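You operate a simulated robot arm through the tools that you are given. There is no shell and no other tool. Be economical: measure what you need, move in short steps, check, and stop when the job is done.

You run a simulated two-armed robot. Do the job below in one go: nothing can be reset, and whatever is moved stays where it is left.

JOB
Take the tyre tube with the blue cap and leave it on the top of the wire rack. Then take the wheel spanner and put it on the top of the pit bag. Then shut the set-up table drawer. Then open the bottom drawer of the pit bag, take the wheel with the blue hub and put it in the inside of the bottom drawer of the pit bag, then shut the drawer. Then take the clip with the red tab and leave it on the top of the plywood stand. Then open the big car body. The order counts. Set down upright: tyre tube with the blue cap.

It is judged by the outcome, as a careful person would: the job done as asked, and still so three seconds after it is handed in. It fails if anything else is knocked over, pushed out of place, dropped, spilled or broken. Lids that push on must go on centred and level and be pressed home; caps that screw on are set level and turned clockwise until they are tight.

ROBOT AND FRAMES
Two 6-joint arms with fingered hands on one trunk, on a base that drives. Base frame: it is fixed to the floor where the robot stands at the start and does not move with it; the origin is under the middle of the robot, x ahead of it, y to its left, z up. Readings come in mm, rad, newtons and seconds.
The left shoulder is at the start at [50, 170, 885], the right one opposite. With the tool pointing down near the work surface each hand reaches from about 520 to 780 mm from the robot's upright axis, wherever it stands, measured 20 degrees to its own side. Places, roughly: big car body [-1400, -3200, 200]; bottom drawer of the pit bag [-4800, 100, 500]; clip with the red tab (2x4x2 cm) [-3300, 1100, 900]; inside of the bottom drawer of the pit bag [-4900, 100, 400]; set-up table drawer [-4300, -900, 600]; top of the pit bag (46x22 cm) [-4880, 80, 860]; top of the plywood stand (44x20 cm) [-5000, 600, 860]; top of the wire rack (20x22 cm) [580, -500, 880]; tyre tube with the blue cap (7x7x19 cm) [500, -200, 1400]; wheel spanner (3x6x12 cm) [-4700, -500, 800]; wheel with the blue hub (7x7x3 cm) [-5000, 500, 900]. Payload 3.5 kg a hand.
The TCP of each hand is the grasp point between the finger pads, 26 mm short of the fingertips. In the tool frame z runs along the fingers and y along their closing line. The gripper opens to 132 mm. The gripper's body begins 73 mm behind the TCP. The gripper is a hand of 3 fingers: y runs from the thumb to the fingers, the wrist lies at [0, 0, -234] in the tool frame.
Orientation is that of the tool frame in the base frame, as a unit quaternion [w, x, y, z]. With the fingers straight down and closing along the base's y, the tool's x points along the base's -x, its y along +y and its z along -z.

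CONTROLS
- The arms move only by the tool step_arm. It takes "left_series", "right_series" or both (then of equal length, played together; a hand with none holds still); each is a list of rows, each a list of 6 numbers: the shift along the base's x, y, z in mm, then the turn, a rotation vector about the base's x, y, z in rad. In form: [[tx, ty, tz, wx, wy, wz], ...]. A call has 1 to 8 rows; each row is the pose to reach, as a shift and turn from the pose commanded when the call began. Each row takes 0.2 s and may step no farther than 50 mm and 0.15 rad from the row before; otherwise, the whole call is refused. A pose out of reach is approached as far as the arm can. The call stops where the force on the tool passes 40 N (or 10 N more than at its start, if that is more) or the arm is blocked; 0.2 s more then pass. In this call time passes only in rows, and 0.2 s behind the last. It gives the time, the measured TCP pose, the force on the tool (base axes), the opening and the grip force at its end, in the units of the frame above (readings bear some noise), with the torque about the TCP (base axes, N m) and any sound that the robot's microphone picked up.
- Cameras (640 x 400 px; columns grow to the right, rows downward): "scene" is now at [34.1, -52.7, 1513.9]; the picture's right is [-0.57, -0.82, 0.00], its down [-0.32, 0.22, -0.92] and it looks along [0.76, -0.52, -0.39] (base axes); focal length 263 px, centre (320, 200). "left" rides on the left gripper at [-62, 3, -92] in its tool frame; the picture's right is [-0.05, -1.00, 0.00], its down [0.83, -0.04, -0.56] and it looks along [0.55, -0.03, 0.83] (tool axes); focal length 230 px, centre (320, 200). "right" rides on the right gripper at [62, 3, -92] in its tool frame; the picture's right is [-0.05, 1.00, 0.00], its down [-0.83, -0.04, -0.56] and it looks along [-0.55, -0.03, 0.83] (tool axes); focal length 230 px, centre (320, 200).
- grab_frame(camera): a new picture of that camera. No time passes.
- move_column(by): slides the trunk up (or, below 0, down) by that many mm; the arms and the scene camera ride with it, the base frame stays. It gives what a move gives, with no picture.
- roll_base(legs): drives the robot by 1 to 6 legs, each [ahead, left, turn to the left] in mm, mm and rad, along the robot's own axes; the way and the turn of a leg run together, so that a leg with both is an arc; at most 1500 mm and 3.142 rad a leg. The arms and the cameras ride along, it lands a little off, and it stops where it bumps. It gives what a move gives.
- move_fingers(finger1, finger2, thumb_bend, hand): sets how far each is bent, from 0 (flat) to 100 (curled in); at 30 the hand is open as for a grip, at 70 the pads meet at the TCP. One left out holds its place. A second passes; each finger stops where it meets its share of the squeeze, and holds until it gets a number again. It is the only way to open and close the hand. It gives what a move gives, with no picture; readings hold the bend of each and the force on the fingers (four entries, about 0 where the hand has none), thumb and palm.
- pan_tilt(pan, tilt): turns the head with the scene camera to pan (to the left, within 1.501 rad either way) and tilt (down, from -0.506 to 1.204), counted from straight ahead of the robot. It gives what a move gives.
- locate(camera, pixels): for up to 12 pixels [column, row] of the newest picture of that camera ("zoom" is the newest enlarged one), the place [x, y, z] in the base frame of the surface seen there, good to about 2 mm. No time passes.
- enlarge(camera, box): a new picture of the part [left, top, right, bottom] of that camera's present view, enlarged. No time passes.
- hand_in(): hands the job in; it is judged then, once.

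Go step by step. Measure first, check grasps and placings, and put right what went wrong. The budget is 124 turns and 124 pictures, counting those below and the enlarged ones. Unless the task says otherwise, let go and move clear before handing in.

The tools are called after "Call:" as a command line: name --argument value ..., lists and objects as JSON in quotes. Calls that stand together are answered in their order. step_arm: Moves the arms, as the interface text tells. Its arguments: {"type":"object","properties":{"left_series":{"type":"array","items":{"type":"array","items":{"type":"number"}}},"right_series":{"type":"array","items":{"type":"array","items":{"type":"number"}}}},"required":[]} The other tools are called the same way: move_column (by) slides the trunk up or down; move_fingers (finger1, finger2, thumb_bend, hand) moves the fingers one by one; roll_base (legs) drives the base; pan_tilt (pan, tilt) turns the head that bears the scene camera; grab_frame (camera) takes a picture; locate (camera, pixels) gives the place of the surface under pixels of a picture; enlarge (camera, box) takes an enlarged picture of a part of a camera's view; hand_in () hands the job in.

At the start:

```text
t: 0.0
left_position: [614.7, -33.7, 998.9]
left_tool_rot: [0.0, 0.001, 1.0, 0.0]
left_ft_force: [-0.7, 1.0, 0.0]
left_torque: [-0.01, -0.01, 0.01]
left_grip_width: 131.7
left_grip_force: 0.1
left_shape: jaw
left_bend: [30.0, 30.0, 30.0]
left_finger forces: [0.1, 0.1, 0.0, 0.0, 0.1, 0.1]
right_position: [384.8, -522.0, 1000.1]
right_tool_rot: [0.0, 0.0, 1.0, -0.001]
right_ft_force: [-0.3, -0.2, 0.2]
right_torque: [0.0, 0.0, 0.02]
right_grip_width: 132.0
right_grip_force: 0.1
right_shape: jaw
right_bend: [30.0, 30.0, 30.0]
right_finger forces: [0.1, 0.1, 0.0, 0.1, 0.0, 0.1]
trunk travel left (down, up): [-500.0, 210.0]
robot x, y, heading: [0.6, -0.2, 0.002]
head pan, tilt: [-0.604, 0.403]
```

scene: 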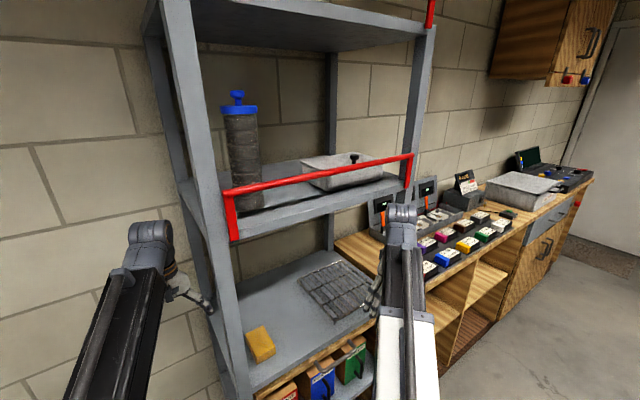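
right: 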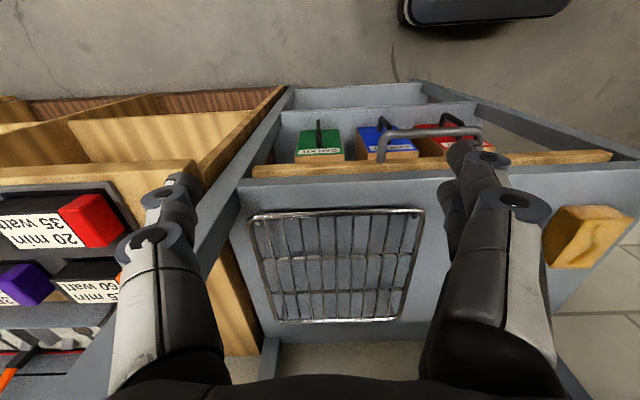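
left: 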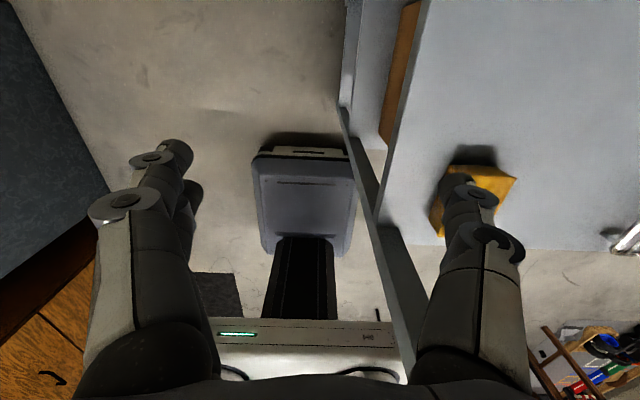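

The blue-capped tube stands on a rack shelf at about (240,150), and the wire rack seems to be the one lying on the lower shelf at (335,290). I'll measure these first.

Call:
locate --camera "scene" --pixels '[[238, 95], [238, 110], [243, 150], [246, 200], [232, 205], [228, 190], [285, 185], [335, 170], [310, 280], [335, 290], [365, 285], [330, 315]]'

Call:
enlarge --camera "scene" --box '[140, 60, 440, 360]'

```text
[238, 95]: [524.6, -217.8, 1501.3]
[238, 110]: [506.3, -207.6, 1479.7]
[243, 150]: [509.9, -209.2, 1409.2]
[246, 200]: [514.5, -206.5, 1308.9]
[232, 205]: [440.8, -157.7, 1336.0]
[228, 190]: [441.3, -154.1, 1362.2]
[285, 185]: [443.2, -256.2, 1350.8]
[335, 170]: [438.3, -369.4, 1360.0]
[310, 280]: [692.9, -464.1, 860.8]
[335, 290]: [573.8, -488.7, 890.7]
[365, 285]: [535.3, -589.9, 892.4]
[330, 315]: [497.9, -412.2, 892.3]
```

```text
1.33 times, centred on (290, 210) of scene
```

zoom: 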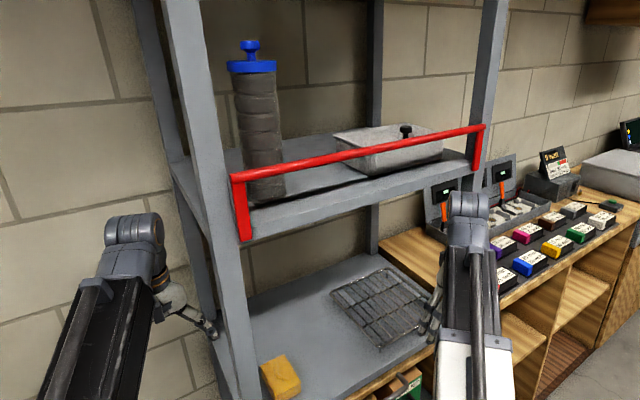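

The tube is at about (543,-215), with its lid at z≈1480, and it sits behind a red rail whose top is at z≈1362. The wire rack top is at z≈891. I'll back the robot away, raise the trunk, then turn the left hand horizontal.

Call:
roll_base --legs '[[-350, 0, 0]]'

Call:
move_column --by 205

Call:
step_arm --left_series '[[0, 0, 20, 0, -0.15, 0], [0, 0, 40, 0, -0.3, 0], [0, 0, 60, 0, -0.45, 0], [0, 0, 80, 0, -0.6, 0], [0, 0, 100, 0, -0.75, 0], [0, 0, 120, 0, -0.9, 0], [0, 0, 140, 0, -1.05, 0], [0, 0, 160, 0, -1.2, 0]]'

Call:
step_arm --left_series '[[0, 0, 20, 0, -0.13, 0], [0, 0, 40, 0, -0.26, 0], [0, 0, 50, 0, -0.37, 0]]'

Call:
grab_frame --camera "scene"

Call:
grab_frame --camera "left"

```text
t: 1.4
left_position: [488.4, -31.6, 1001.3]
left_tool_rot: [0.015, -0.014, 1.0, 0.0]
left_ft_force: [-0.5, -0.4, -1.4]
left_torque: [0.01, 0.05, 0.0]
left_grip_width: 132.1
left_grip_force: 0.0
left_shape: jaw
left_bend: [30.0, 30.0, 30.0]
left_finger forces: [0.1, 0.1, 0.0, 0.0, 0.0, 0.0]
right_position: [245.3, -521.2, 1000.1]
right_tool_rot: [-0.001, 0.001, 1.0, 0.0]
right_ft_force: [0.3, -0.5, -0.5]
right_torque: [-0.01, 0.01, 0.01]
right_grip_width: 132.2
right_grip_force: 0.1
right_shape: jaw
right_bend: [30.0, 30.0, 30.0]
right_finger forces: [0.0, 0.0, 0.0, 0.0, 0.1, 0.0]
trunk travel left (down, up): [-500.0, 210.0]
robot x, y, heading: [-138.0, 0.4, 0.001]
head pan, tilt: [-0.604, 0.403]
stopped in leg 1: the force on the tool passed its limit at 85 N (the readings are from after the stop); the commanded pose is now the measured one
```

```text
t: 3.6
left_position: [487.5, -32.2, 1204.5]
left_tool_rot: [0.014, -0.012, 1.0, 0.001]
left_ft_force: [0.1, 0.1, 0.6]
left_torque: [0.03, -0.01, 0.0]
left_grip_width: 131.9
left_grip_force: 0.1
left_shape: jaw
left_bend: [30.0, 30.0, 30.0]
left_finger forces: [0.0, 0.0, 0.0, 0.0, 0.5, 0.1]
right_position: [244.8, -521.4, 1204.4]
right_tool_rot: [-0.001, 0.001, 1.0, 0.0]
right_ft_force: [0.2, 0.6, 0.3]
right_torque: [0.0, 0.03, -0.04]
right_grip_width: 132.0
right_grip_force: 0.1
right_shape: jaw
right_bend: [30.0, 30.0, 30.0]
right_finger forces: [0.1, 0.1, 0.0, 0.0, 0.0, 0.1]
trunk travel left (down, up): [-705.0, 5.0]
robot x, y, heading: [-137.1, -1.4, -0.005]
head pan, tilt: [-0.604, 0.403]
```

```text
t: 5.4
left_position: [485.0, -32.4, 1365.4]
left_tool_rot: [0.578, -0.011, 0.816, -0.007]
left_ft_force: [0.2, -0.5, -0.8]
left_torque: [0.03, 0.03, 0.0]
left_grip_width: 131.8
left_grip_force: 0.1
left_shape: jaw
left_bend: [30.0, 30.0, 30.0]
left_finger forces: [0.0, 0.0, 0.1, 0.0, 0.0, 0.0]
right_position: [245.0, -523.4, 1204.9]
right_tool_rot: [0.0, 0.002, 1.0, 0.001]
right_ft_force: [-0.2, -1.6, 0.2]
right_torque: [0.02, -0.02, 0.02]
right_grip_width: 131.8
right_grip_force: 0.0
right_shape: jaw
right_bend: [30.0, 30.0, 30.0]
right_finger forces: [0.1, 0.0, 0.0, 0.0, 0.1, 0.0]
trunk travel left (down, up): [-705.0, 5.0]
robot x, y, heading: [-138.6, 1.9, -0.002]
head pan, tilt: [-0.604, 0.403]
```

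```text
t: 6.2
left_position: [487.0, -33.1, 1413.8]
left_tool_rot: [0.718, -0.009, 0.696, -0.009]
left_ft_force: [0.2, 0.0, -0.4]
left_torque: [-0.02, 0.01, 0.04]
left_grip_width: 131.7
left_grip_force: 0.0
left_shape: jaw
left_bend: [30.0, 30.0, 30.0]
left_finger forces: [0.1, 0.0, 0.0, 0.0, 0.0, 0.0]
right_position: [245.2, -521.9, 1204.2]
right_tool_rot: [0.0, 0.001, 1.0, 0.001]
right_ft_force: [-0.1, 0.5, -0.3]
right_torque: [0.01, 0.0, 0.03]
right_grip_width: 131.7
right_grip_force: 0.0
right_shape: jaw
right_bend: [30.0, 30.0, 30.0]
right_finger forces: [0.1, 0.0, 0.0, 0.0, 0.0, 0.1]
trunk travel left (down, up): [-705.0, 5.0]
robot x, y, heading: [-136.1, -1.1, -0.001]
head pan, tilt: [-0.604, 0.403]
```

```text
119 pictures are left
```

scene: 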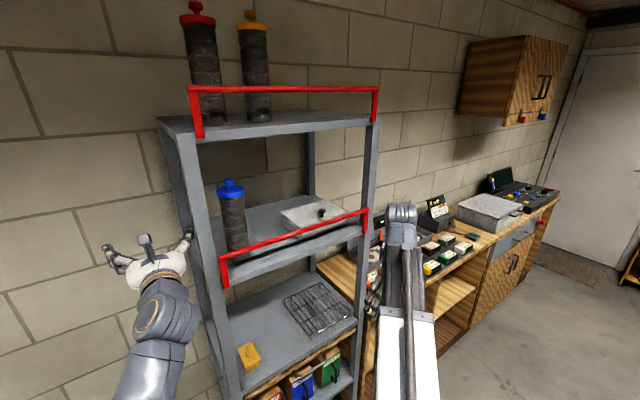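

```text
118 pictures are left
```

left: 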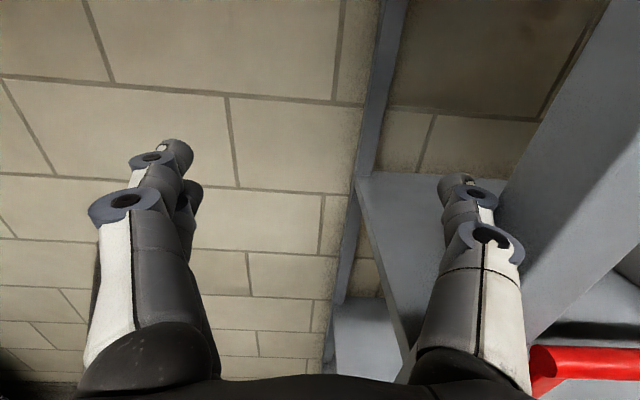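

The drive back stopped because the left hand touched the shelf post, and that hand is still level with the post. I'll move it left, then back off again.

Call:
step_arm --left_series '[[0, 40, 0, 0, 0, 0], [0, 80, 0, 0, 0, 0]]'

Call:
roll_base --legs '[[-350, 0, 0]]'

Call:
grab_frame --camera "scene"

```text
t: 6.8
left_position: [500.1, 43.7, 1421.7]
left_tool_rot: [0.717, -0.009, 0.697, -0.008]
left_ft_force: [0.4, -0.3, 0.2]
left_torque: [-0.01, -0.01, -0.02]
left_grip_width: 131.9
left_grip_force: 0.1
left_shape: jaw
left_bend: [30.0, 30.0, 30.0]
left_finger forces: [0.1, 0.0, 0.1, 0.0, 0.1, 0.1]
left hand out of reach, approached as far as the arm can: row 2
right_position: [245.8, -522.6, 1204.4]
right_tool_rot: [0.001, 0.001, 1.0, 0.0]
right_ft_force: [0.2, -0.1, -0.8]
right_torque: [0.0, 0.01, -0.03]
right_grip_width: 132.0
right_grip_force: 0.1
right_shape: jaw
right_bend: [30.0, 30.0, 30.0]
right_finger forces: [0.1, 0.1, 0.1, 0.0, 0.0, 0.0]
trunk travel left (down, up): [-705.0, 5.0]
robot x, y, heading: [-137.0, -1.7, -0.005]
head pan, tilt: [-0.604, 0.403]
```

```text
t: 9.1
left_position: [157.7, 45.0, 1421.2]
left_tool_rot: [0.717, -0.009, 0.697, -0.008]
left_ft_force: [-0.5, -0.6, 0.0]
left_torque: [0.02, -0.01, 0.01]
left_grip_width: 132.0
left_grip_force: 0.1
left_shape: jaw
left_bend: [30.0, 30.0, 30.0]
left_finger forces: [0.0, 0.0, 0.0, 0.1, 0.0, 0.1]
right_position: [-97.8, -521.3, 1204.9]
right_tool_rot: [0.0, 0.0, 1.0, -0.001]
right_ft_force: [-0.8, 0.5, 0.1]
right_torque: [0.0, -0.01, 0.01]
right_grip_width: 131.9
right_grip_force: 0.1
right_shape: jaw
right_bend: [30.0, 30.0, 30.0]
right_finger forces: [0.0, 0.0, 0.0, 0.0, 0.0, 0.0]
trunk travel left (down, up): [-705.0, 5.0]
robot x, y, heading: [-476.3, 1.0, 0.0]
head pan, tilt: [-0.604, 0.403]
```

```text
117 pictures are left
```

scene: 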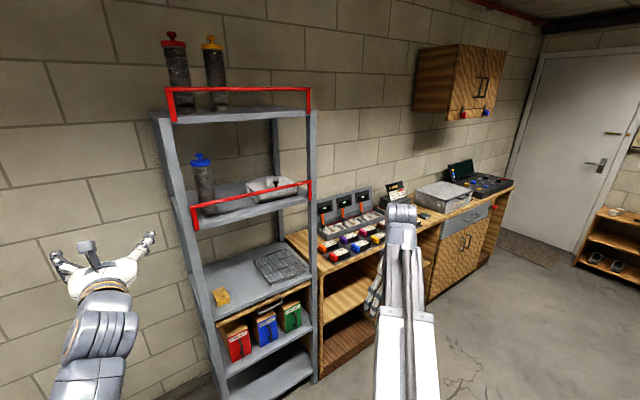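

Clear now. I'll measure the tube, rail, posts and lower shelf from this view.

Call:
enlarge --camera "scene" --box '[150, 130, 330, 320]'

Call:
locate --camera "scene" --pixels '[[202, 162], [206, 180], [195, 210], [193, 225], [188, 200], [305, 190], [311, 150], [258, 262], [300, 268], [263, 278], [292, 252], [214, 320]]'

```text
2.11 times, centred on (240, 225) of scene
```

zoom: 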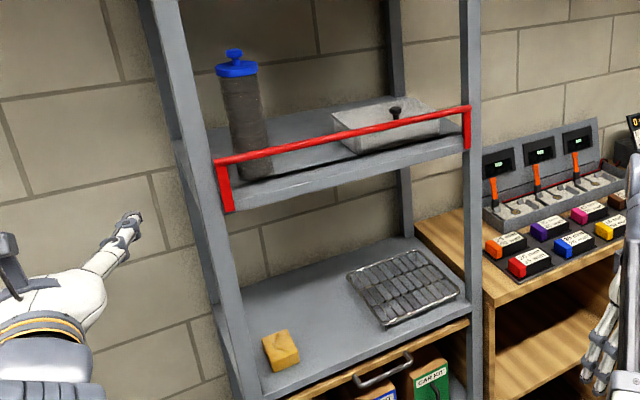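

```text
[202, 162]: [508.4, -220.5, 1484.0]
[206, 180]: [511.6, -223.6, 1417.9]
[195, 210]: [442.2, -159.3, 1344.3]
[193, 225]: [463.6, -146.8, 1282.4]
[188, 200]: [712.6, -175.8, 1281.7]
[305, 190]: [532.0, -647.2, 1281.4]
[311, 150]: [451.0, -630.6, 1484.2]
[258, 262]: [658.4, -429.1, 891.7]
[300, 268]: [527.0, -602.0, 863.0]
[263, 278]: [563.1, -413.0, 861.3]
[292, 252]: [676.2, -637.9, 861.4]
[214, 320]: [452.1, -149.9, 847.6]
```

Call:
locate --camera "zoom" --pixels '[[240, 75], [233, 100], [243, 110], [258, 115], [245, 140], [224, 168], [205, 150], [470, 130], [330, 135], [352, 275], [420, 255], [458, 292], [385, 322]]'

Call:
locate --camera "zoom" --pixels '[[400, 290], [262, 170], [212, 240], [180, 90], [200, 280], [280, 345], [300, 190], [360, 128], [400, 115], [450, 80]]'

```text
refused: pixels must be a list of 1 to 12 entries
```

```text
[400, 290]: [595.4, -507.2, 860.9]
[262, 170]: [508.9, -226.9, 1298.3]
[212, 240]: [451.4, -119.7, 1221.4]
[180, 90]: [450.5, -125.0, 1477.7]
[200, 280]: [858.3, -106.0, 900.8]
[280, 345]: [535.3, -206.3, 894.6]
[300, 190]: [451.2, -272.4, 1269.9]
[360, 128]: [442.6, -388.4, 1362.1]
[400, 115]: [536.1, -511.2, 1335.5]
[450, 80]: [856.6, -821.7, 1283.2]
```

Call:
locate --camera "zoom" --pixels '[[238, 70], [229, 105], [243, 110], [258, 105], [235, 130], [262, 150], [224, 168], [352, 275], [418, 252], [458, 292], [388, 324], [377, 300]]'

```text
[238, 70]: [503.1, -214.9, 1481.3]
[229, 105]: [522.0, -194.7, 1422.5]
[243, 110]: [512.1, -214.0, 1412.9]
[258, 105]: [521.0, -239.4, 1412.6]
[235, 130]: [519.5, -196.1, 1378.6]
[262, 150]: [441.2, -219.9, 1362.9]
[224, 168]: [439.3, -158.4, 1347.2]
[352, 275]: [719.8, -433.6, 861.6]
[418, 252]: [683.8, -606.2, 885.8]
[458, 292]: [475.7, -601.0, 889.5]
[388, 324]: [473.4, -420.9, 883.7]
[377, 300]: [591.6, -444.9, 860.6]
```

Call:
locate --camera "scene" --pixels '[[240, 111], [240, 115], [200, 122], [290, 117], [240, 119], [202, 155], [200, 168]]'

Call:
enlarge --camera "scene" --box '[150, 70, 330, 240]'

```text
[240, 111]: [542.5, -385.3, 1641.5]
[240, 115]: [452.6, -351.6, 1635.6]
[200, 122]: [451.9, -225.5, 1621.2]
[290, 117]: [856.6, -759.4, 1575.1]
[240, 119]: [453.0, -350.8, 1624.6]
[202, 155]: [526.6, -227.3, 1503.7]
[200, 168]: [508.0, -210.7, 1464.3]
```

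```text
2.35 times, centred on (240, 155) of scene
```

zoom: 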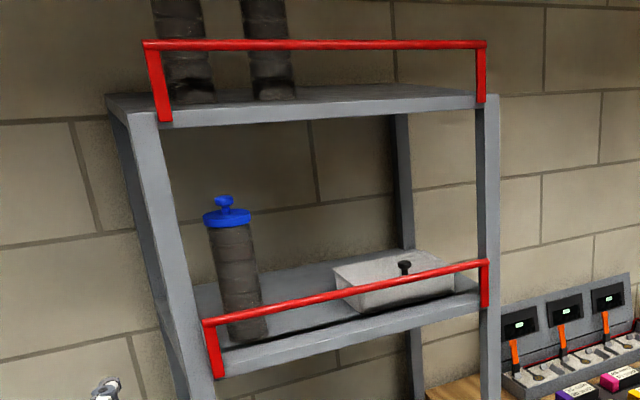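

Call:
locate --camera "zoom" --pixels '[[300, 112], [300, 116], [300, 119], [300, 122], [222, 197], [224, 200], [219, 209], [240, 338], [252, 336], [264, 325], [300, 295], [214, 380]]'

```text
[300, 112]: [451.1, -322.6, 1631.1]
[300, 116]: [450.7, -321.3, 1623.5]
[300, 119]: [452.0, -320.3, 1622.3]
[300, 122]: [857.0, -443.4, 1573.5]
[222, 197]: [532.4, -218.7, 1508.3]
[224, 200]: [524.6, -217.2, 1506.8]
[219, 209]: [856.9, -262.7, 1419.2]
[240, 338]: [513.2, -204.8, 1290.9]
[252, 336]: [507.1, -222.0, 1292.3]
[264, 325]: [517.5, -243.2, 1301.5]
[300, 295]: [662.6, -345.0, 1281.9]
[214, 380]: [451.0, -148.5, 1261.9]
```

The gap between the rail top (1362) and the shelf above (1620) is 258 mm, and the tube is about 227 mm tall. So a lift of about 95 mm gives 15 mm clear on each side. I'll drive to face the tube.

Call:
roll_base --legs '[[0, -345, 0], [230, 0, 0]]'

Call:
step_arm --left_series '[[0, -20, 0, 0, 0, 0.12], [0, -40, 0, 0, 0, 0.24], [0, -60, 0, 0, 0, 0.36]]'

Call:
move_fingers --hand "left" --finger1 40 --finger2 40 --thumb_bend 40

Call:
grab_frame --camera "left"

Call:
grab_frame --camera "scene"

```text
t: 12.6
left_position: [392.4, -282.7, 1421.1]
left_tool_rot: [0.717, -0.011, 0.697, -0.007]
left_ft_force: [0.6, 0.2, -0.7]
left_torque: [0.01, -0.04, 0.02]
left_grip_width: 131.9
left_grip_force: 0.0
left_shape: jaw
left_bend: [30.0, 30.0, 30.0]
left_finger forces: [0.0, 0.0, 0.0, 0.0, 0.1, 0.0]
right_position: [140.6, -849.0, 1204.1]
right_tool_rot: [-0.001, -0.003, 1.0, 0.0]
right_ft_force: [0.9, -1.1, -0.9]
right_torque: [0.0, -0.02, 0.02]
right_grip_width: 132.0
right_grip_force: 0.0
right_shape: jaw
right_bend: [30.0, 30.0, 30.0]
right_finger forces: [0.1, 0.1, 0.0, 0.0, 0.0, 0.1]
trunk travel left (down, up): [-705.0, 5.0]
robot x, y, heading: [-244.4, -324.8, 0.003]
head pan, tilt: [-0.604, 0.403]
```

```text
t: 13.4
left_position: [391.8, -343.6, 1421.4]
left_tool_rot: [0.707, -0.137, 0.682, 0.123]
left_ft_force: [0.1, 0.3, -0.7]
left_torque: [0.01, 0.0, 0.03]
left_grip_width: 131.7
left_grip_force: 0.0
left_shape: jaw
left_bend: [30.0, 30.0, 30.0]
left_finger forces: [0.1, 0.0, 0.0, 0.0, 0.0, 0.1]
right_position: [140.3, -849.8, 1205.0]
right_tool_rot: [0.0, -0.003, 1.0, 0.0]
right_ft_force: [0.3, -0.1, 0.4]
right_torque: [-0.01, 0.01, 0.0]
right_grip_width: 131.7
right_grip_force: 0.1
right_shape: jaw
right_bend: [30.0, 30.0, 30.0]
right_finger forces: [0.0, 0.0, 0.1, 0.0, 0.1, 0.0]
trunk travel left (down, up): [-705.0, 5.0]
robot x, y, heading: [-242.7, -331.6, 0.004]
head pan, tilt: [-0.604, 0.403]
```

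```text
t: 14.4
left_position: [391.2, -342.8, 1421.2]
left_tool_rot: [0.707, -0.136, 0.683, 0.123]
left_ft_force: [0.3, 0.0, 0.4]
left_torque: [-0.01, -0.05, 0.05]
left_grip_width: 102.3
left_grip_force: 0.1
left_shape: fingers
left_bend: [40.0, 40.0, 40.0]
left_finger forces: [0.0, 0.0, 0.0, 0.0, 0.0, 0.1]
right_position: [139.7, -850.0, 1204.8]
right_tool_rot: [0.0, -0.003, 1.0, 0.001]
right_ft_force: [-0.5, -0.3, -0.6]
right_torque: [-0.03, 0.0, 0.01]
right_grip_width: 131.9
right_grip_force: 0.0
right_shape: jaw
right_bend: [30.0, 30.0, 30.0]
right_finger forces: [0.0, 0.0, 0.0, 0.0, 0.0, 0.1]
trunk travel left (down, up): [-705.0, 5.0]
robot x, y, heading: [-246.1, -334.8, 0.005]
head pan, tilt: [-0.604, 0.403]
```

```text
114 pictures are left
```

left: 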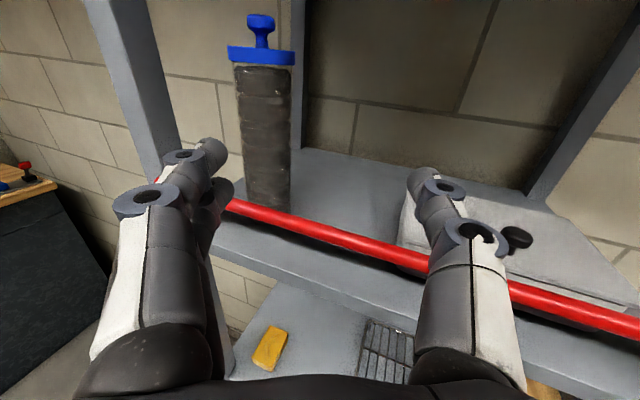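

```text
113 pictures are left
```

scene: 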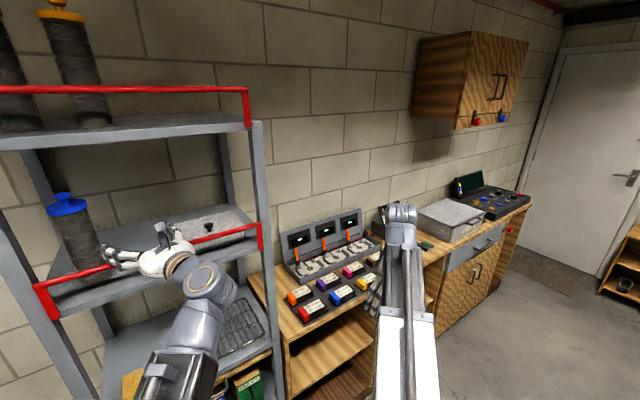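

The tube shows clearly at about (265,130) in the left picture. I'll refine its axis before going in.

Call:
locate --camera "left" --pixels '[[265, 120], [240, 120], [289, 120], [265, 180], [244, 180], [287, 180], [262, 20], [262, 55], [232, 55], [292, 57], [320, 225], [500, 290]]'

```text
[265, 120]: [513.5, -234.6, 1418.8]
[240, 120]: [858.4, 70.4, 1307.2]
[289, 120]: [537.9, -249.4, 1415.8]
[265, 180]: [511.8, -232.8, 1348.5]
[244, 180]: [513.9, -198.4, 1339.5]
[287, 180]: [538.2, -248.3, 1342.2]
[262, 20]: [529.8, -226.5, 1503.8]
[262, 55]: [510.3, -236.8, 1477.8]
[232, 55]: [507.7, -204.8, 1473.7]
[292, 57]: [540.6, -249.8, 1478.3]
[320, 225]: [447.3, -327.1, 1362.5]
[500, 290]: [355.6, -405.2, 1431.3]
```

Tube axis is at (537,-219). I'll line up and go in along the hand's heading at z 1421.

Call:
step_arm --left_series '[[-11, 30, 0, 0, 0, 0], [-23, 60, 0, 0, 0, 0], [19, 76, 0, 0, 0, 0], [61, 92, 0, 0, 0, 0], [103, 108, 0, 0, 0, 0], [125, 116, 0, 0, 0, 0], [146, 124, 0, 0, 0, 0]]'

Call:
grab_frame --camera "left"

```text
t: 16.0
left_position: [536.8, -218.0, 1420.0]
left_tool_rot: [0.707, -0.136, 0.683, 0.123]
left_ft_force: [-0.5, -0.7, -0.4]
left_torque: [-0.02, -0.04, 0.0]
left_grip_width: 102.2
left_grip_force: 0.1
left_shape: fingers
left_bend: [40.0, 40.0, 40.0]
left_finger forces: [0.0, 0.0, 0.1, 0.0, 0.0, 0.0]
right_position: [139.6, -849.6, 1203.6]
right_tool_rot: [0.0, -0.003, 1.0, 0.0]
right_ft_force: [0.8, 0.9, 0.1]
right_torque: [-0.02, -0.02, -0.01]
right_grip_width: 131.9
right_grip_force: 0.1
right_shape: jaw
right_bend: [30.0, 30.0, 30.0]
right_finger forces: [0.0, 0.0, 0.0, 0.1, 0.0, 0.0]
trunk travel left (down, up): [-705.0, 5.0]
robot x, y, heading: [-245.6, -331.7, 0.003]
head pan, tilt: [-0.604, 0.403]
```

```text
112 pictures are left
```

left: 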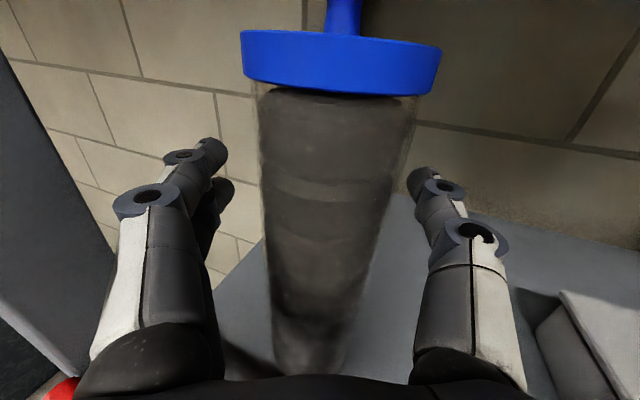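

The tube is centred between the fingers, so I'll close.

Call:
move_fingers --hand "left" --finger1 66 --finger2 66 --thumb_bend 66

Call:
step_arm --left_series '[[0, 0, 10, 0, 0, 0], [0, 0, 30, 0, 0, 0]]'

Call:
grab_frame --camera "left"

```text
t: 17.0
left_position: [535.7, -218.8, 1420.5]
left_tool_rot: [0.707, -0.136, 0.683, 0.123]
left_ft_force: [1.6, -0.9, 4.7]
left_torque: [-0.05, -0.03, 0.01]
left_grip_width: 47.6
left_grip_force: 16.8
left_shape: fingers
left_bend: [58.0, 58.0, 61.0]
left_finger forces: [7.6, 7.8, 0.1, 0.1, 17.6, 0.1]
right_position: [139.2, -849.4, 1204.0]
right_tool_rot: [0.001, -0.002, 1.0, 0.0]
right_ft_force: [-0.3, -0.1, 0.0]
right_torque: [0.03, 0.0, -0.01]
right_grip_width: 131.9
right_grip_force: 0.0
right_shape: jaw
right_bend: [30.0, 30.0, 30.0]
right_finger forces: [0.0, 0.0, 0.1, 0.1, 0.0, 0.0]
trunk travel left (down, up): [-705.0, 5.0]
robot x, y, heading: [-243.1, -328.9, 0.005]
head pan, tilt: [-0.604, 0.403]
```

```text
t: 17.6
left_position: [536.9, -218.5, 1448.0]
left_tool_rot: [0.706, -0.136, 0.684, 0.122]
left_ft_force: [-0.5, 0.0, -2.7]
left_torque: [0.0, -0.02, 0.0]
left_grip_width: 47.4
left_grip_force: 16.6
left_shape: fingers
left_bend: [58.0, 58.0, 61.0]
left_finger forces: [7.7, 8.8, 0.1, 0.0, 17.0, 0.1]
right_position: [139.8, -849.8, 1203.9]
right_tool_rot: [0.0, -0.003, 1.0, 0.001]
right_ft_force: [0.3, 0.0, -0.7]
right_torque: [-0.01, 0.01, -0.02]
right_grip_width: 132.1
right_grip_force: 0.0
right_shape: jaw
right_bend: [30.0, 30.0, 30.0]
right_finger forces: [0.0, 0.0, 0.0, 0.0, 0.0, 0.0]
trunk travel left (down, up): [-705.0, 5.0]
robot x, y, heading: [-245.6, -332.0, 0.004]
head pan, tilt: [-0.604, 0.403]
```

```text
111 pictures are left
```

left: 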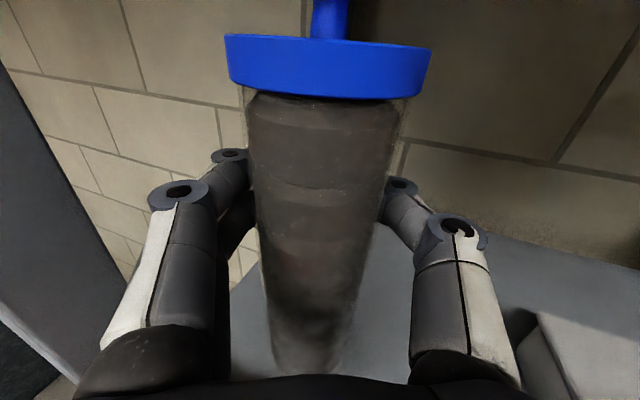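

The tube is held and lifting. I'll raise it to about 95 mm of lift and check the clearances.

Call:
step_arm --left_series '[[0, 0, 30, 0, 0, 0], [0, 0, 55, 0, 0, 0], [0, 0, 66, 0, 0, 0]]'

Call:
pan_tilt --pan 0.15 --tilt 0.35

Call:
grab_frame --camera "scene"

```text
t: 18.4
left_position: [536.4, -219.2, 1518.2]
left_tool_rot: [0.707, -0.136, 0.683, 0.122]
left_ft_force: [0.6, -0.1, -3.9]
left_torque: [-0.03, -0.03, 0.01]
left_grip_width: 47.5
left_grip_force: 16.3
left_shape: fingers
left_bend: [58.0, 58.0, 61.0]
left_finger forces: [7.6, 8.7, 0.0, 0.0, 17.1, 0.1]
right_position: [141.4, -850.2, 1204.8]
right_tool_rot: [0.0, -0.003, 1.0, 0.0]
right_ft_force: [-0.6, -0.4, -0.6]
right_torque: [-0.01, -0.01, 0.01]
right_grip_width: 132.1
right_grip_force: 0.0
right_shape: jaw
right_bend: [30.0, 30.0, 30.0]
right_finger forces: [0.1, 0.0, 0.0, 0.1, 0.0, 0.1]
trunk travel left (down, up): [-705.0, 5.0]
robot x, y, heading: [-247.6, -329.3, 0.005]
head pan, tilt: [-0.604, 0.403]
```

```text
t: 19.5
left_position: [536.1, -218.7, 1517.4]
left_tool_rot: [0.707, -0.137, 0.683, 0.123]
left_ft_force: [-0.1, 0.6, -3.1]
left_torque: [0.01, 0.02, -0.04]
left_grip_width: 47.3
left_grip_force: 16.9
left_shape: fingers
left_bend: [58.0, 58.0, 61.0]
left_finger forces: [7.7, 8.7, 0.0, 0.1, 16.9, 0.0]
right_position: [140.1, -848.6, 1204.5]
right_tool_rot: [0.0, -0.003, 1.0, 0.0]
right_ft_force: [0.3, 0.3, 0.6]
right_torque: [0.03, 0.01, 0.01]
right_grip_width: 131.6
right_grip_force: 0.0
right_shape: jaw
right_bend: [30.0, 30.0, 30.0]
right_finger forces: [0.0, 0.0, 0.0, 0.0, 0.0, 0.0]
trunk travel left (down, up): [-705.0, 5.0]
robot x, y, heading: [-246.4, -332.5, 0.007]
head pan, tilt: [0.15, 0.351]
```

```text
110 pictures are left
```

scene: 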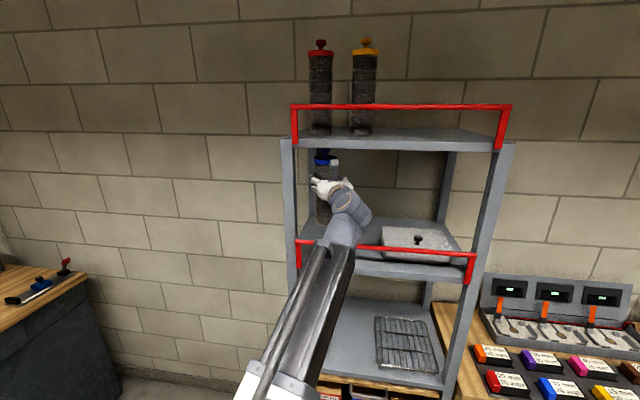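

The tube is raised clear and slack remains above it. I'll pull it straight back out over the rail.

Call:
step_arm --left_series '[[-35, -14, 0, 0, 0, 0], [-70, -27, 0, 0, 0, 0], [-105, -40, 0, 0, 0, 0], [-140, -54, 0, 0, 0, 0], [-175, -67, 0, 0, 0, 0], [-200, -76, 0, 0, 0, 0]]'

Call:
grab_frame --camera "scene"

```text
t: 20.9
left_position: [337.1, -296.2, 1519.3]
left_tool_rot: [0.707, -0.136, 0.683, 0.123]
left_ft_force: [0.4, 0.0, -3.5]
left_torque: [-0.01, 0.01, 0.02]
left_grip_width: 46.8
left_grip_force: 16.5
left_shape: fingers
left_bend: [58.0, 58.0, 61.0]
left_finger forces: [7.4, 8.7, 0.0, 0.0, 17.1, 0.0]
right_position: [139.4, -849.5, 1205.1]
right_tool_rot: [0.0, -0.003, 1.0, 0.0]
right_ft_force: [0.0, -0.7, -0.1]
right_torque: [-0.02, -0.01, 0.0]
right_grip_width: 131.9
right_grip_force: 0.0
right_shape: jaw
right_bend: [30.0, 30.0, 30.0]
right_finger forces: [0.0, 0.0, 0.0, 0.0, 0.1, 0.0]
trunk travel left (down, up): [-705.0, 5.0]
robot x, y, heading: [-244.7, -332.3, 0.006]
head pan, tilt: [0.15, 0.351]
```

```text
109 pictures are left
```

scene: 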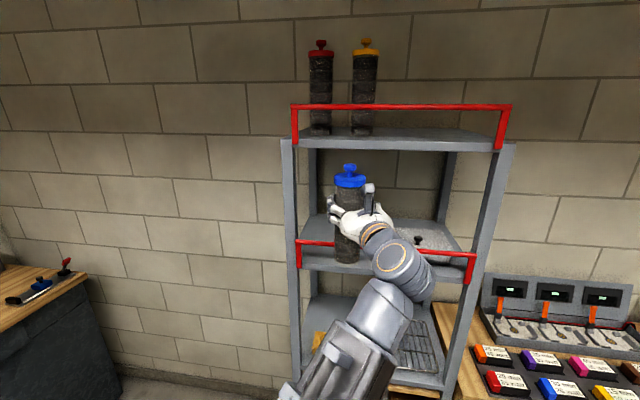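

The tube is out. I'll lower the trunk with the arm clear of the rack and shift the base to face the wire rack.

Call:
move_column --by -350

Call:
roll_base --legs '[[0, -200, 0]]'

Call:
step_arm --left_series '[[0, 0, -40, 0, 0, 0], [0, 0, -80, 0, 0, 0], [0, 0, -110, 0, 0, 0]]'

Call:
pan_tilt --pan 0.0 --tilt 0.4

Call:
grab_frame --camera "scene"

Call:
grab_frame --camera "left"

```text
t: 24.3
left_position: [338.5, -297.4, 1167.8]
left_tool_rot: [0.707, -0.136, 0.683, 0.123]
left_ft_force: [0.3, 0.7, -3.6]
left_torque: [0.0, -0.01, -0.03]
left_grip_width: 46.9
left_grip_force: 16.6
left_shape: fingers
left_bend: [58.0, 58.0, 61.0]
left_finger forces: [7.7, 8.3, 0.0, 0.0, 17.0, 0.1]
right_position: [139.6, -850.0, 854.2]
right_tool_rot: [0.0, -0.003, 1.0, 0.0]
right_ft_force: [0.4, -0.5, 0.0]
right_torque: [-0.01, -0.03, -0.02]
right_grip_width: 131.9
right_grip_force: 0.1
right_shape: jaw
right_bend: [30.0, 30.0, 30.0]
right_finger forces: [0.0, 0.1, 0.1, 0.1, 0.1, 0.1]
trunk travel left (down, up): [-355.0, 355.0]
robot x, y, heading: [-243.1, -326.8, 0.001]
head pan, tilt: [0.15, 0.351]
```

```text
t: 25.9
left_position: [337.7, -491.9, 1168.2]
left_tool_rot: [0.706, -0.138, 0.683, 0.124]
left_ft_force: [-0.1, 0.3, -3.0]
left_torque: [-0.02, 0.01, 0.02]
left_grip_width: 46.9
left_grip_force: 16.4
left_shape: fingers
left_bend: [58.0, 58.0, 61.0]
left_finger forces: [7.6, 8.4, 0.0, 0.0, 17.0, 0.1]
right_position: [143.8, -1045.5, 855.2]
right_tool_rot: [0.0, -0.005, 1.0, 0.0]
right_ft_force: [0.4, 0.1, 0.1]
right_torque: [0.01, 0.03, -0.01]
right_grip_width: 132.0
right_grip_force: 0.0
right_shape: jaw
right_bend: [30.0, 30.0, 30.0]
right_finger forces: [0.0, 0.1, 0.0, 0.0, 0.1, 0.0]
trunk travel left (down, up): [-355.0, 355.0]
robot x, y, heading: [-248.1, -526.8, 0.009]
head pan, tilt: [0.15, 0.351]
```

```text
t: 26.7
left_position: [340.1, -493.9, 1059.5]
left_tool_rot: [0.707, -0.137, 0.683, 0.123]
left_ft_force: [-0.8, -0.5, -4.0]
left_torque: [-0.01, 0.04, -0.02]
left_grip_width: 46.8
left_grip_force: 16.2
left_shape: fingers
left_bend: [58.0, 58.0, 61.0]
left_finger forces: [7.6, 8.3, 0.1, 0.1, 16.9, 0.0]
right_position: [143.0, -1045.0, 854.7]
right_tool_rot: [0.0, -0.005, 1.0, 0.0]
right_ft_force: [-0.2, -0.2, -0.1]
right_torque: [-0.02, 0.04, 0.03]
right_grip_width: 131.9
right_grip_force: 0.1
right_shape: jaw
right_bend: [30.0, 30.0, 30.0]
right_finger forces: [0.0, 0.0, 0.0, 0.0, 0.0, 0.1]
trunk travel left (down, up): [-355.0, 355.0]
robot x, y, heading: [-244.5, -528.6, 0.01]
head pan, tilt: [0.15, 0.351]
```

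```text
t: 27.4
left_position: [340.5, -491.8, 1060.2]
left_tool_rot: [0.706, -0.138, 0.683, 0.124]
left_ft_force: [0.5, -0.2, -3.7]
left_torque: [0.02, 0.03, 0.03]
left_grip_width: 47.1
left_grip_force: 16.3
left_shape: fingers
left_bend: [58.0, 58.0, 61.0]
left_finger forces: [7.6, 8.3, 0.0, 0.1, 16.9, 0.0]
right_position: [142.9, -1046.2, 855.4]
right_tool_rot: [0.0, -0.005, 1.0, 0.0]
right_ft_force: [0.0, -0.3, 0.1]
right_torque: [-0.01, -0.02, 0.04]
right_grip_width: 131.8
right_grip_force: 0.0
right_shape: jaw
right_bend: [30.0, 30.0, 30.0]
right_finger forces: [0.0, 0.0, 0.0, 0.0, 0.0, 0.1]
trunk travel left (down, up): [-355.0, 355.0]
robot x, y, heading: [-245.6, -528.2, 0.005]
head pan, tilt: [0.0, 0.4]
```

```text
108 pictures are left
```

scene: 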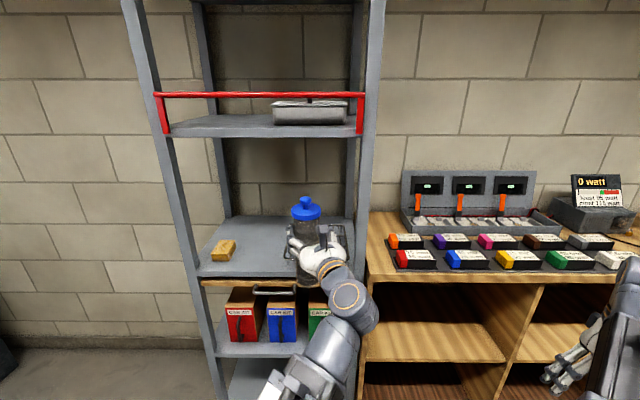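

```text
107 pictures are left
```

left: 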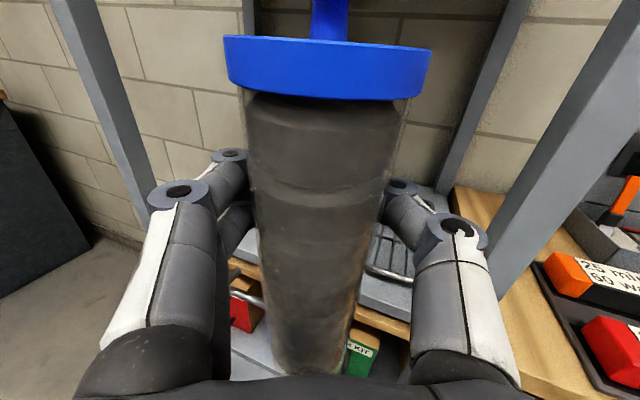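

The tube's bottom is at about z 922, clear of the shelf edge. I'll straighten the hand so it clears the right post, then go in over the rack.

Call:
step_arm --left_series '[[0, -4, 0, 0, 0, -0.12], [0, -8, 0, 0, 0, -0.24], [0, -13, 0, 0, 0, -0.36], [45, -13, 0, 0, 0, -0.36], [90, -13, 0, 0, 0, -0.36], [135, -13, 0, 0, 0, -0.36], [180, -13, 0, 0, 0, -0.36]]'

Call:
grab_frame --camera "scene"

```text
t: 29.0
left_position: [519.5, -499.9, 1057.0]
left_tool_rot: [0.717, -0.013, 0.697, -0.005]
left_ft_force: [0.2, -0.2, -4.0]
left_torque: [-0.01, 0.02, 0.03]
left_grip_width: 46.6
left_grip_force: 15.9
left_shape: fingers
left_bend: [58.0, 58.0, 61.0]
left_finger forces: [7.5, 7.8, 0.1, 0.1, 16.6, 0.0]
left hand out of reach, approached as far as the arm can: row 1, 2, 3, 4
right_position: [143.7, -1045.5, 854.5]
right_tool_rot: [0.0, -0.004, 1.0, 0.0]
right_ft_force: [-0.3, 0.4, 0.7]
right_torque: [0.01, 0.0, -0.04]
right_grip_width: 131.7
right_grip_force: 0.0
right_shape: jaw
right_bend: [30.0, 30.0, 30.0]
right_finger forces: [0.0, 0.1, 0.0, 0.0, 0.0, 0.0]
trunk travel left (down, up): [-355.0, 355.0]
robot x, y, heading: [-244.0, -526.2, 0.006]
head pan, tilt: [0.0, 0.4]
```

```text
106 pictures are left
```

scene: 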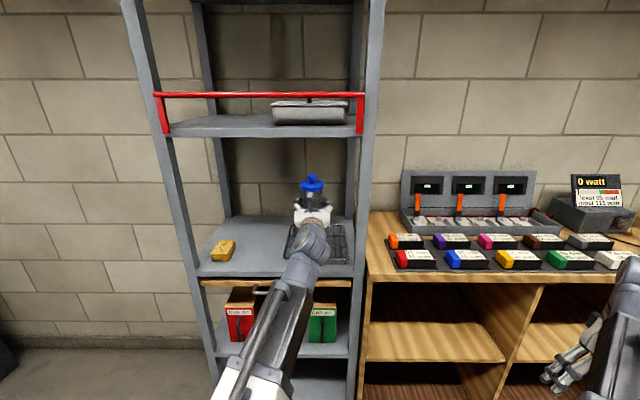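

Now I'll move over the rack centre and lower gently.

Call:
step_arm --left_series '[[30, -3, 0, 0, 0, 0], [60, -6, 0, 0, 0, 0], [60, -6, -10, 0, 0, 0], [60, -6, -18, 0, 0, 0], [60, -6, -22, 0, 0, 0]]'

Call:
grab_frame --camera "left"

Call:
enlarge --camera "scene" --box '[220, 150, 400, 290]'

```text
t: 30.2
left_position: [579.9, -510.5, 1034.9]
left_tool_rot: [0.717, -0.013, 0.697, -0.005]
left_ft_force: [0.2, 0.4, -3.5]
left_torque: [0.01, 0.0, 0.0]
left_grip_width: 46.3
left_grip_force: 15.1
left_shape: fingers
left_bend: [59.0, 58.0, 61.0]
left_finger forces: [7.0, 7.9, 0.0, 0.0, 16.6, 0.0]
right_position: [143.5, -1045.2, 854.7]
right_tool_rot: [-0.001, -0.004, 1.0, 0.0]
right_ft_force: [0.5, -0.2, 0.1]
right_torque: [0.01, -0.03, -0.03]
right_grip_width: 132.0
right_grip_force: 0.1
right_shape: jaw
right_bend: [30.0, 30.0, 30.0]
right_finger forces: [0.0, 0.0, 0.0, 0.0, 0.0, 0.0]
trunk travel left (down, up): [-355.0, 355.0]
robot x, y, heading: [-249.4, -526.2, 0.009]
head pan, tilt: [0.0, 0.4]
```

```text
105 pictures are left
```

left: 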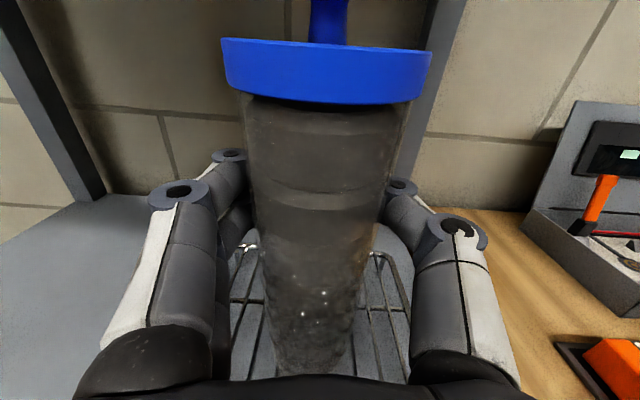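

```text
2.86 times, centred on (310, 220) of scene
```

zoom: 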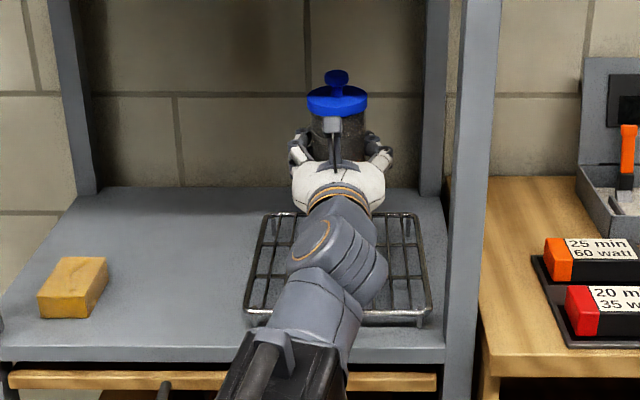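

The tube is over the rack and not yet touching (−3.5 N). I'll lower in small increments.

Call:
step_arm --left_series '[[0, 0, -2, 0, 0, 0], [0, 0, -4, 0, 0, 0]]'

Call:
step_arm --left_series '[[0, 0, -1, 0, 0, 0], [0, 0, -2, 0, 0, 0]]'

```text
t: 30.8
left_position: [580.2, -511.2, 1033.2]
left_tool_rot: [0.717, -0.013, 0.697, -0.004]
left_ft_force: [0.1, -0.2, -3.0]
left_torque: [-0.03, 0.05, -0.02]
left_grip_width: 46.3
left_grip_force: 16.2
left_shape: fingers
left_bend: [59.0, 58.0, 61.0]
left_finger forces: [7.1, 7.7, 0.1, 0.1, 16.5, 0.0]
right_position: [144.0, -1046.3, 854.2]
right_tool_rot: [-0.001, -0.005, 1.0, 0.0]
right_ft_force: [0.1, 0.7, -0.6]
right_torque: [0.01, -0.03, 0.01]
right_grip_width: 132.0
right_grip_force: 0.1
right_shape: jaw
right_bend: [30.0, 30.0, 30.0]
right_finger forces: [0.0, 0.1, 0.0, 0.0, 0.0, 0.0]
trunk travel left (down, up): [-355.0, 355.0]
robot x, y, heading: [-248.0, -526.6, 0.012]
head pan, tilt: [0.0, 0.4]
```

```text
t: 31.4
left_position: [578.6, -511.5, 1031.1]
left_tool_rot: [0.718, -0.013, 0.696, -0.005]
left_ft_force: [0.6, -0.1, 1.9]
left_torque: [-0.03, -0.02, -0.02]
left_grip_width: 46.4
left_grip_force: 15.5
left_shape: fingers
left_bend: [59.0, 58.0, 61.0]
left_finger forces: [7.2, 7.8, 0.1, 0.1, 17.1, 0.1]
right_position: [143.2, -1045.5, 854.7]
right_tool_rot: [0.0, -0.005, 1.0, -0.001]
right_ft_force: [0.3, 0.5, 0.2]
right_torque: [-0.01, -0.01, -0.01]
right_grip_width: 132.1
right_grip_force: 0.1
right_shape: jaw
right_bend: [30.0, 30.0, 30.0]
right_finger forces: [0.0, 0.1, 0.0, 0.0, 0.1, 0.1]
trunk travel left (down, up): [-355.0, 355.0]
robot x, y, heading: [-248.1, -526.2, 0.015]
head pan, tilt: [0.0, 0.4]
```

Contact: the force reading changed sign at z 1031. I'll release gradually.

Call:
move_fingers --hand "left" --finger1 50 --finger2 50 --thumb_bend 53

Call:
move_fingers --hand "left" --finger1 35 --finger2 35 --thumb_bend 35

Call:
grab_frame --camera "left"

```text
t: 32.4
left_position: [579.4, -511.3, 1030.8]
left_tool_rot: [0.718, -0.013, 0.696, -0.005]
left_ft_force: [-0.1, -1.1, 0.3]
left_torque: [0.02, 0.0, 0.01]
left_grip_width: 63.3
left_grip_force: 0.0
left_shape: fingers
left_bend: [50.0, 50.0, 53.0]
left_finger forces: [0.0, 0.0, 0.0, 0.0, 0.8, 0.0]
right_position: [142.6, -1045.0, 854.4]
right_tool_rot: [0.0, -0.004, 1.0, 0.0]
right_ft_force: [1.2, 0.3, -0.6]
right_torque: [-0.01, -0.01, -0.02]
right_grip_width: 131.6
right_grip_force: 0.0
right_shape: jaw
right_bend: [30.0, 30.0, 30.0]
right_finger forces: [0.0, 0.0, 0.1, 0.0, 0.0, 0.0]
trunk travel left (down, up): [-355.0, 355.0]
robot x, y, heading: [-244.5, -530.7, 0.005]
head pan, tilt: [0.0, 0.4]
```

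```text
t: 33.4
left_position: [578.4, -511.8, 1029.5]
left_tool_rot: [0.717, -0.012, 0.697, -0.005]
left_ft_force: [-0.5, -0.8, -0.1]
left_torque: [-0.02, -0.01, -0.02]
left_grip_width: 117.6
left_grip_force: 0.0
left_shape: fingers
left_bend: [35.0, 35.0, 35.0]
left_finger forces: [0.0, 0.0, 0.0, 0.0, 0.0, 0.0]
right_position: [143.2, -1046.3, 853.6]
right_tool_rot: [0.0, -0.004, 1.0, 0.0]
right_ft_force: [0.5, 0.1, -0.5]
right_torque: [-0.01, 0.01, -0.01]
right_grip_width: 132.1
right_grip_force: 0.1
right_shape: jaw
right_bend: [30.0, 30.0, 30.0]
right_finger forces: [0.0, 0.1, 0.0, 0.1, 0.1, 0.0]
trunk travel left (down, up): [-355.0, 355.0]
robot x, y, heading: [-246.8, -526.6, 0.011]
head pan, tilt: [0.0, 0.4]
```

```text
103 pictures are left
```

left: 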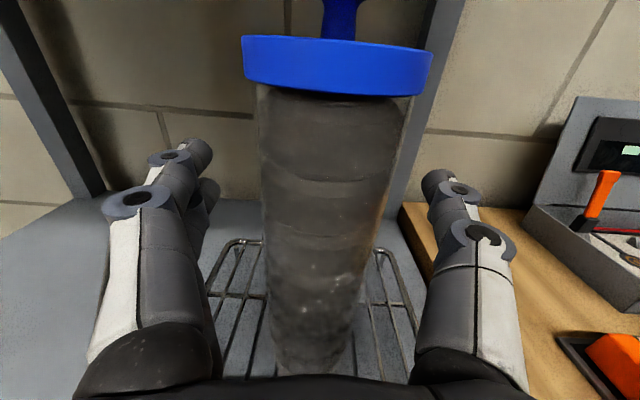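

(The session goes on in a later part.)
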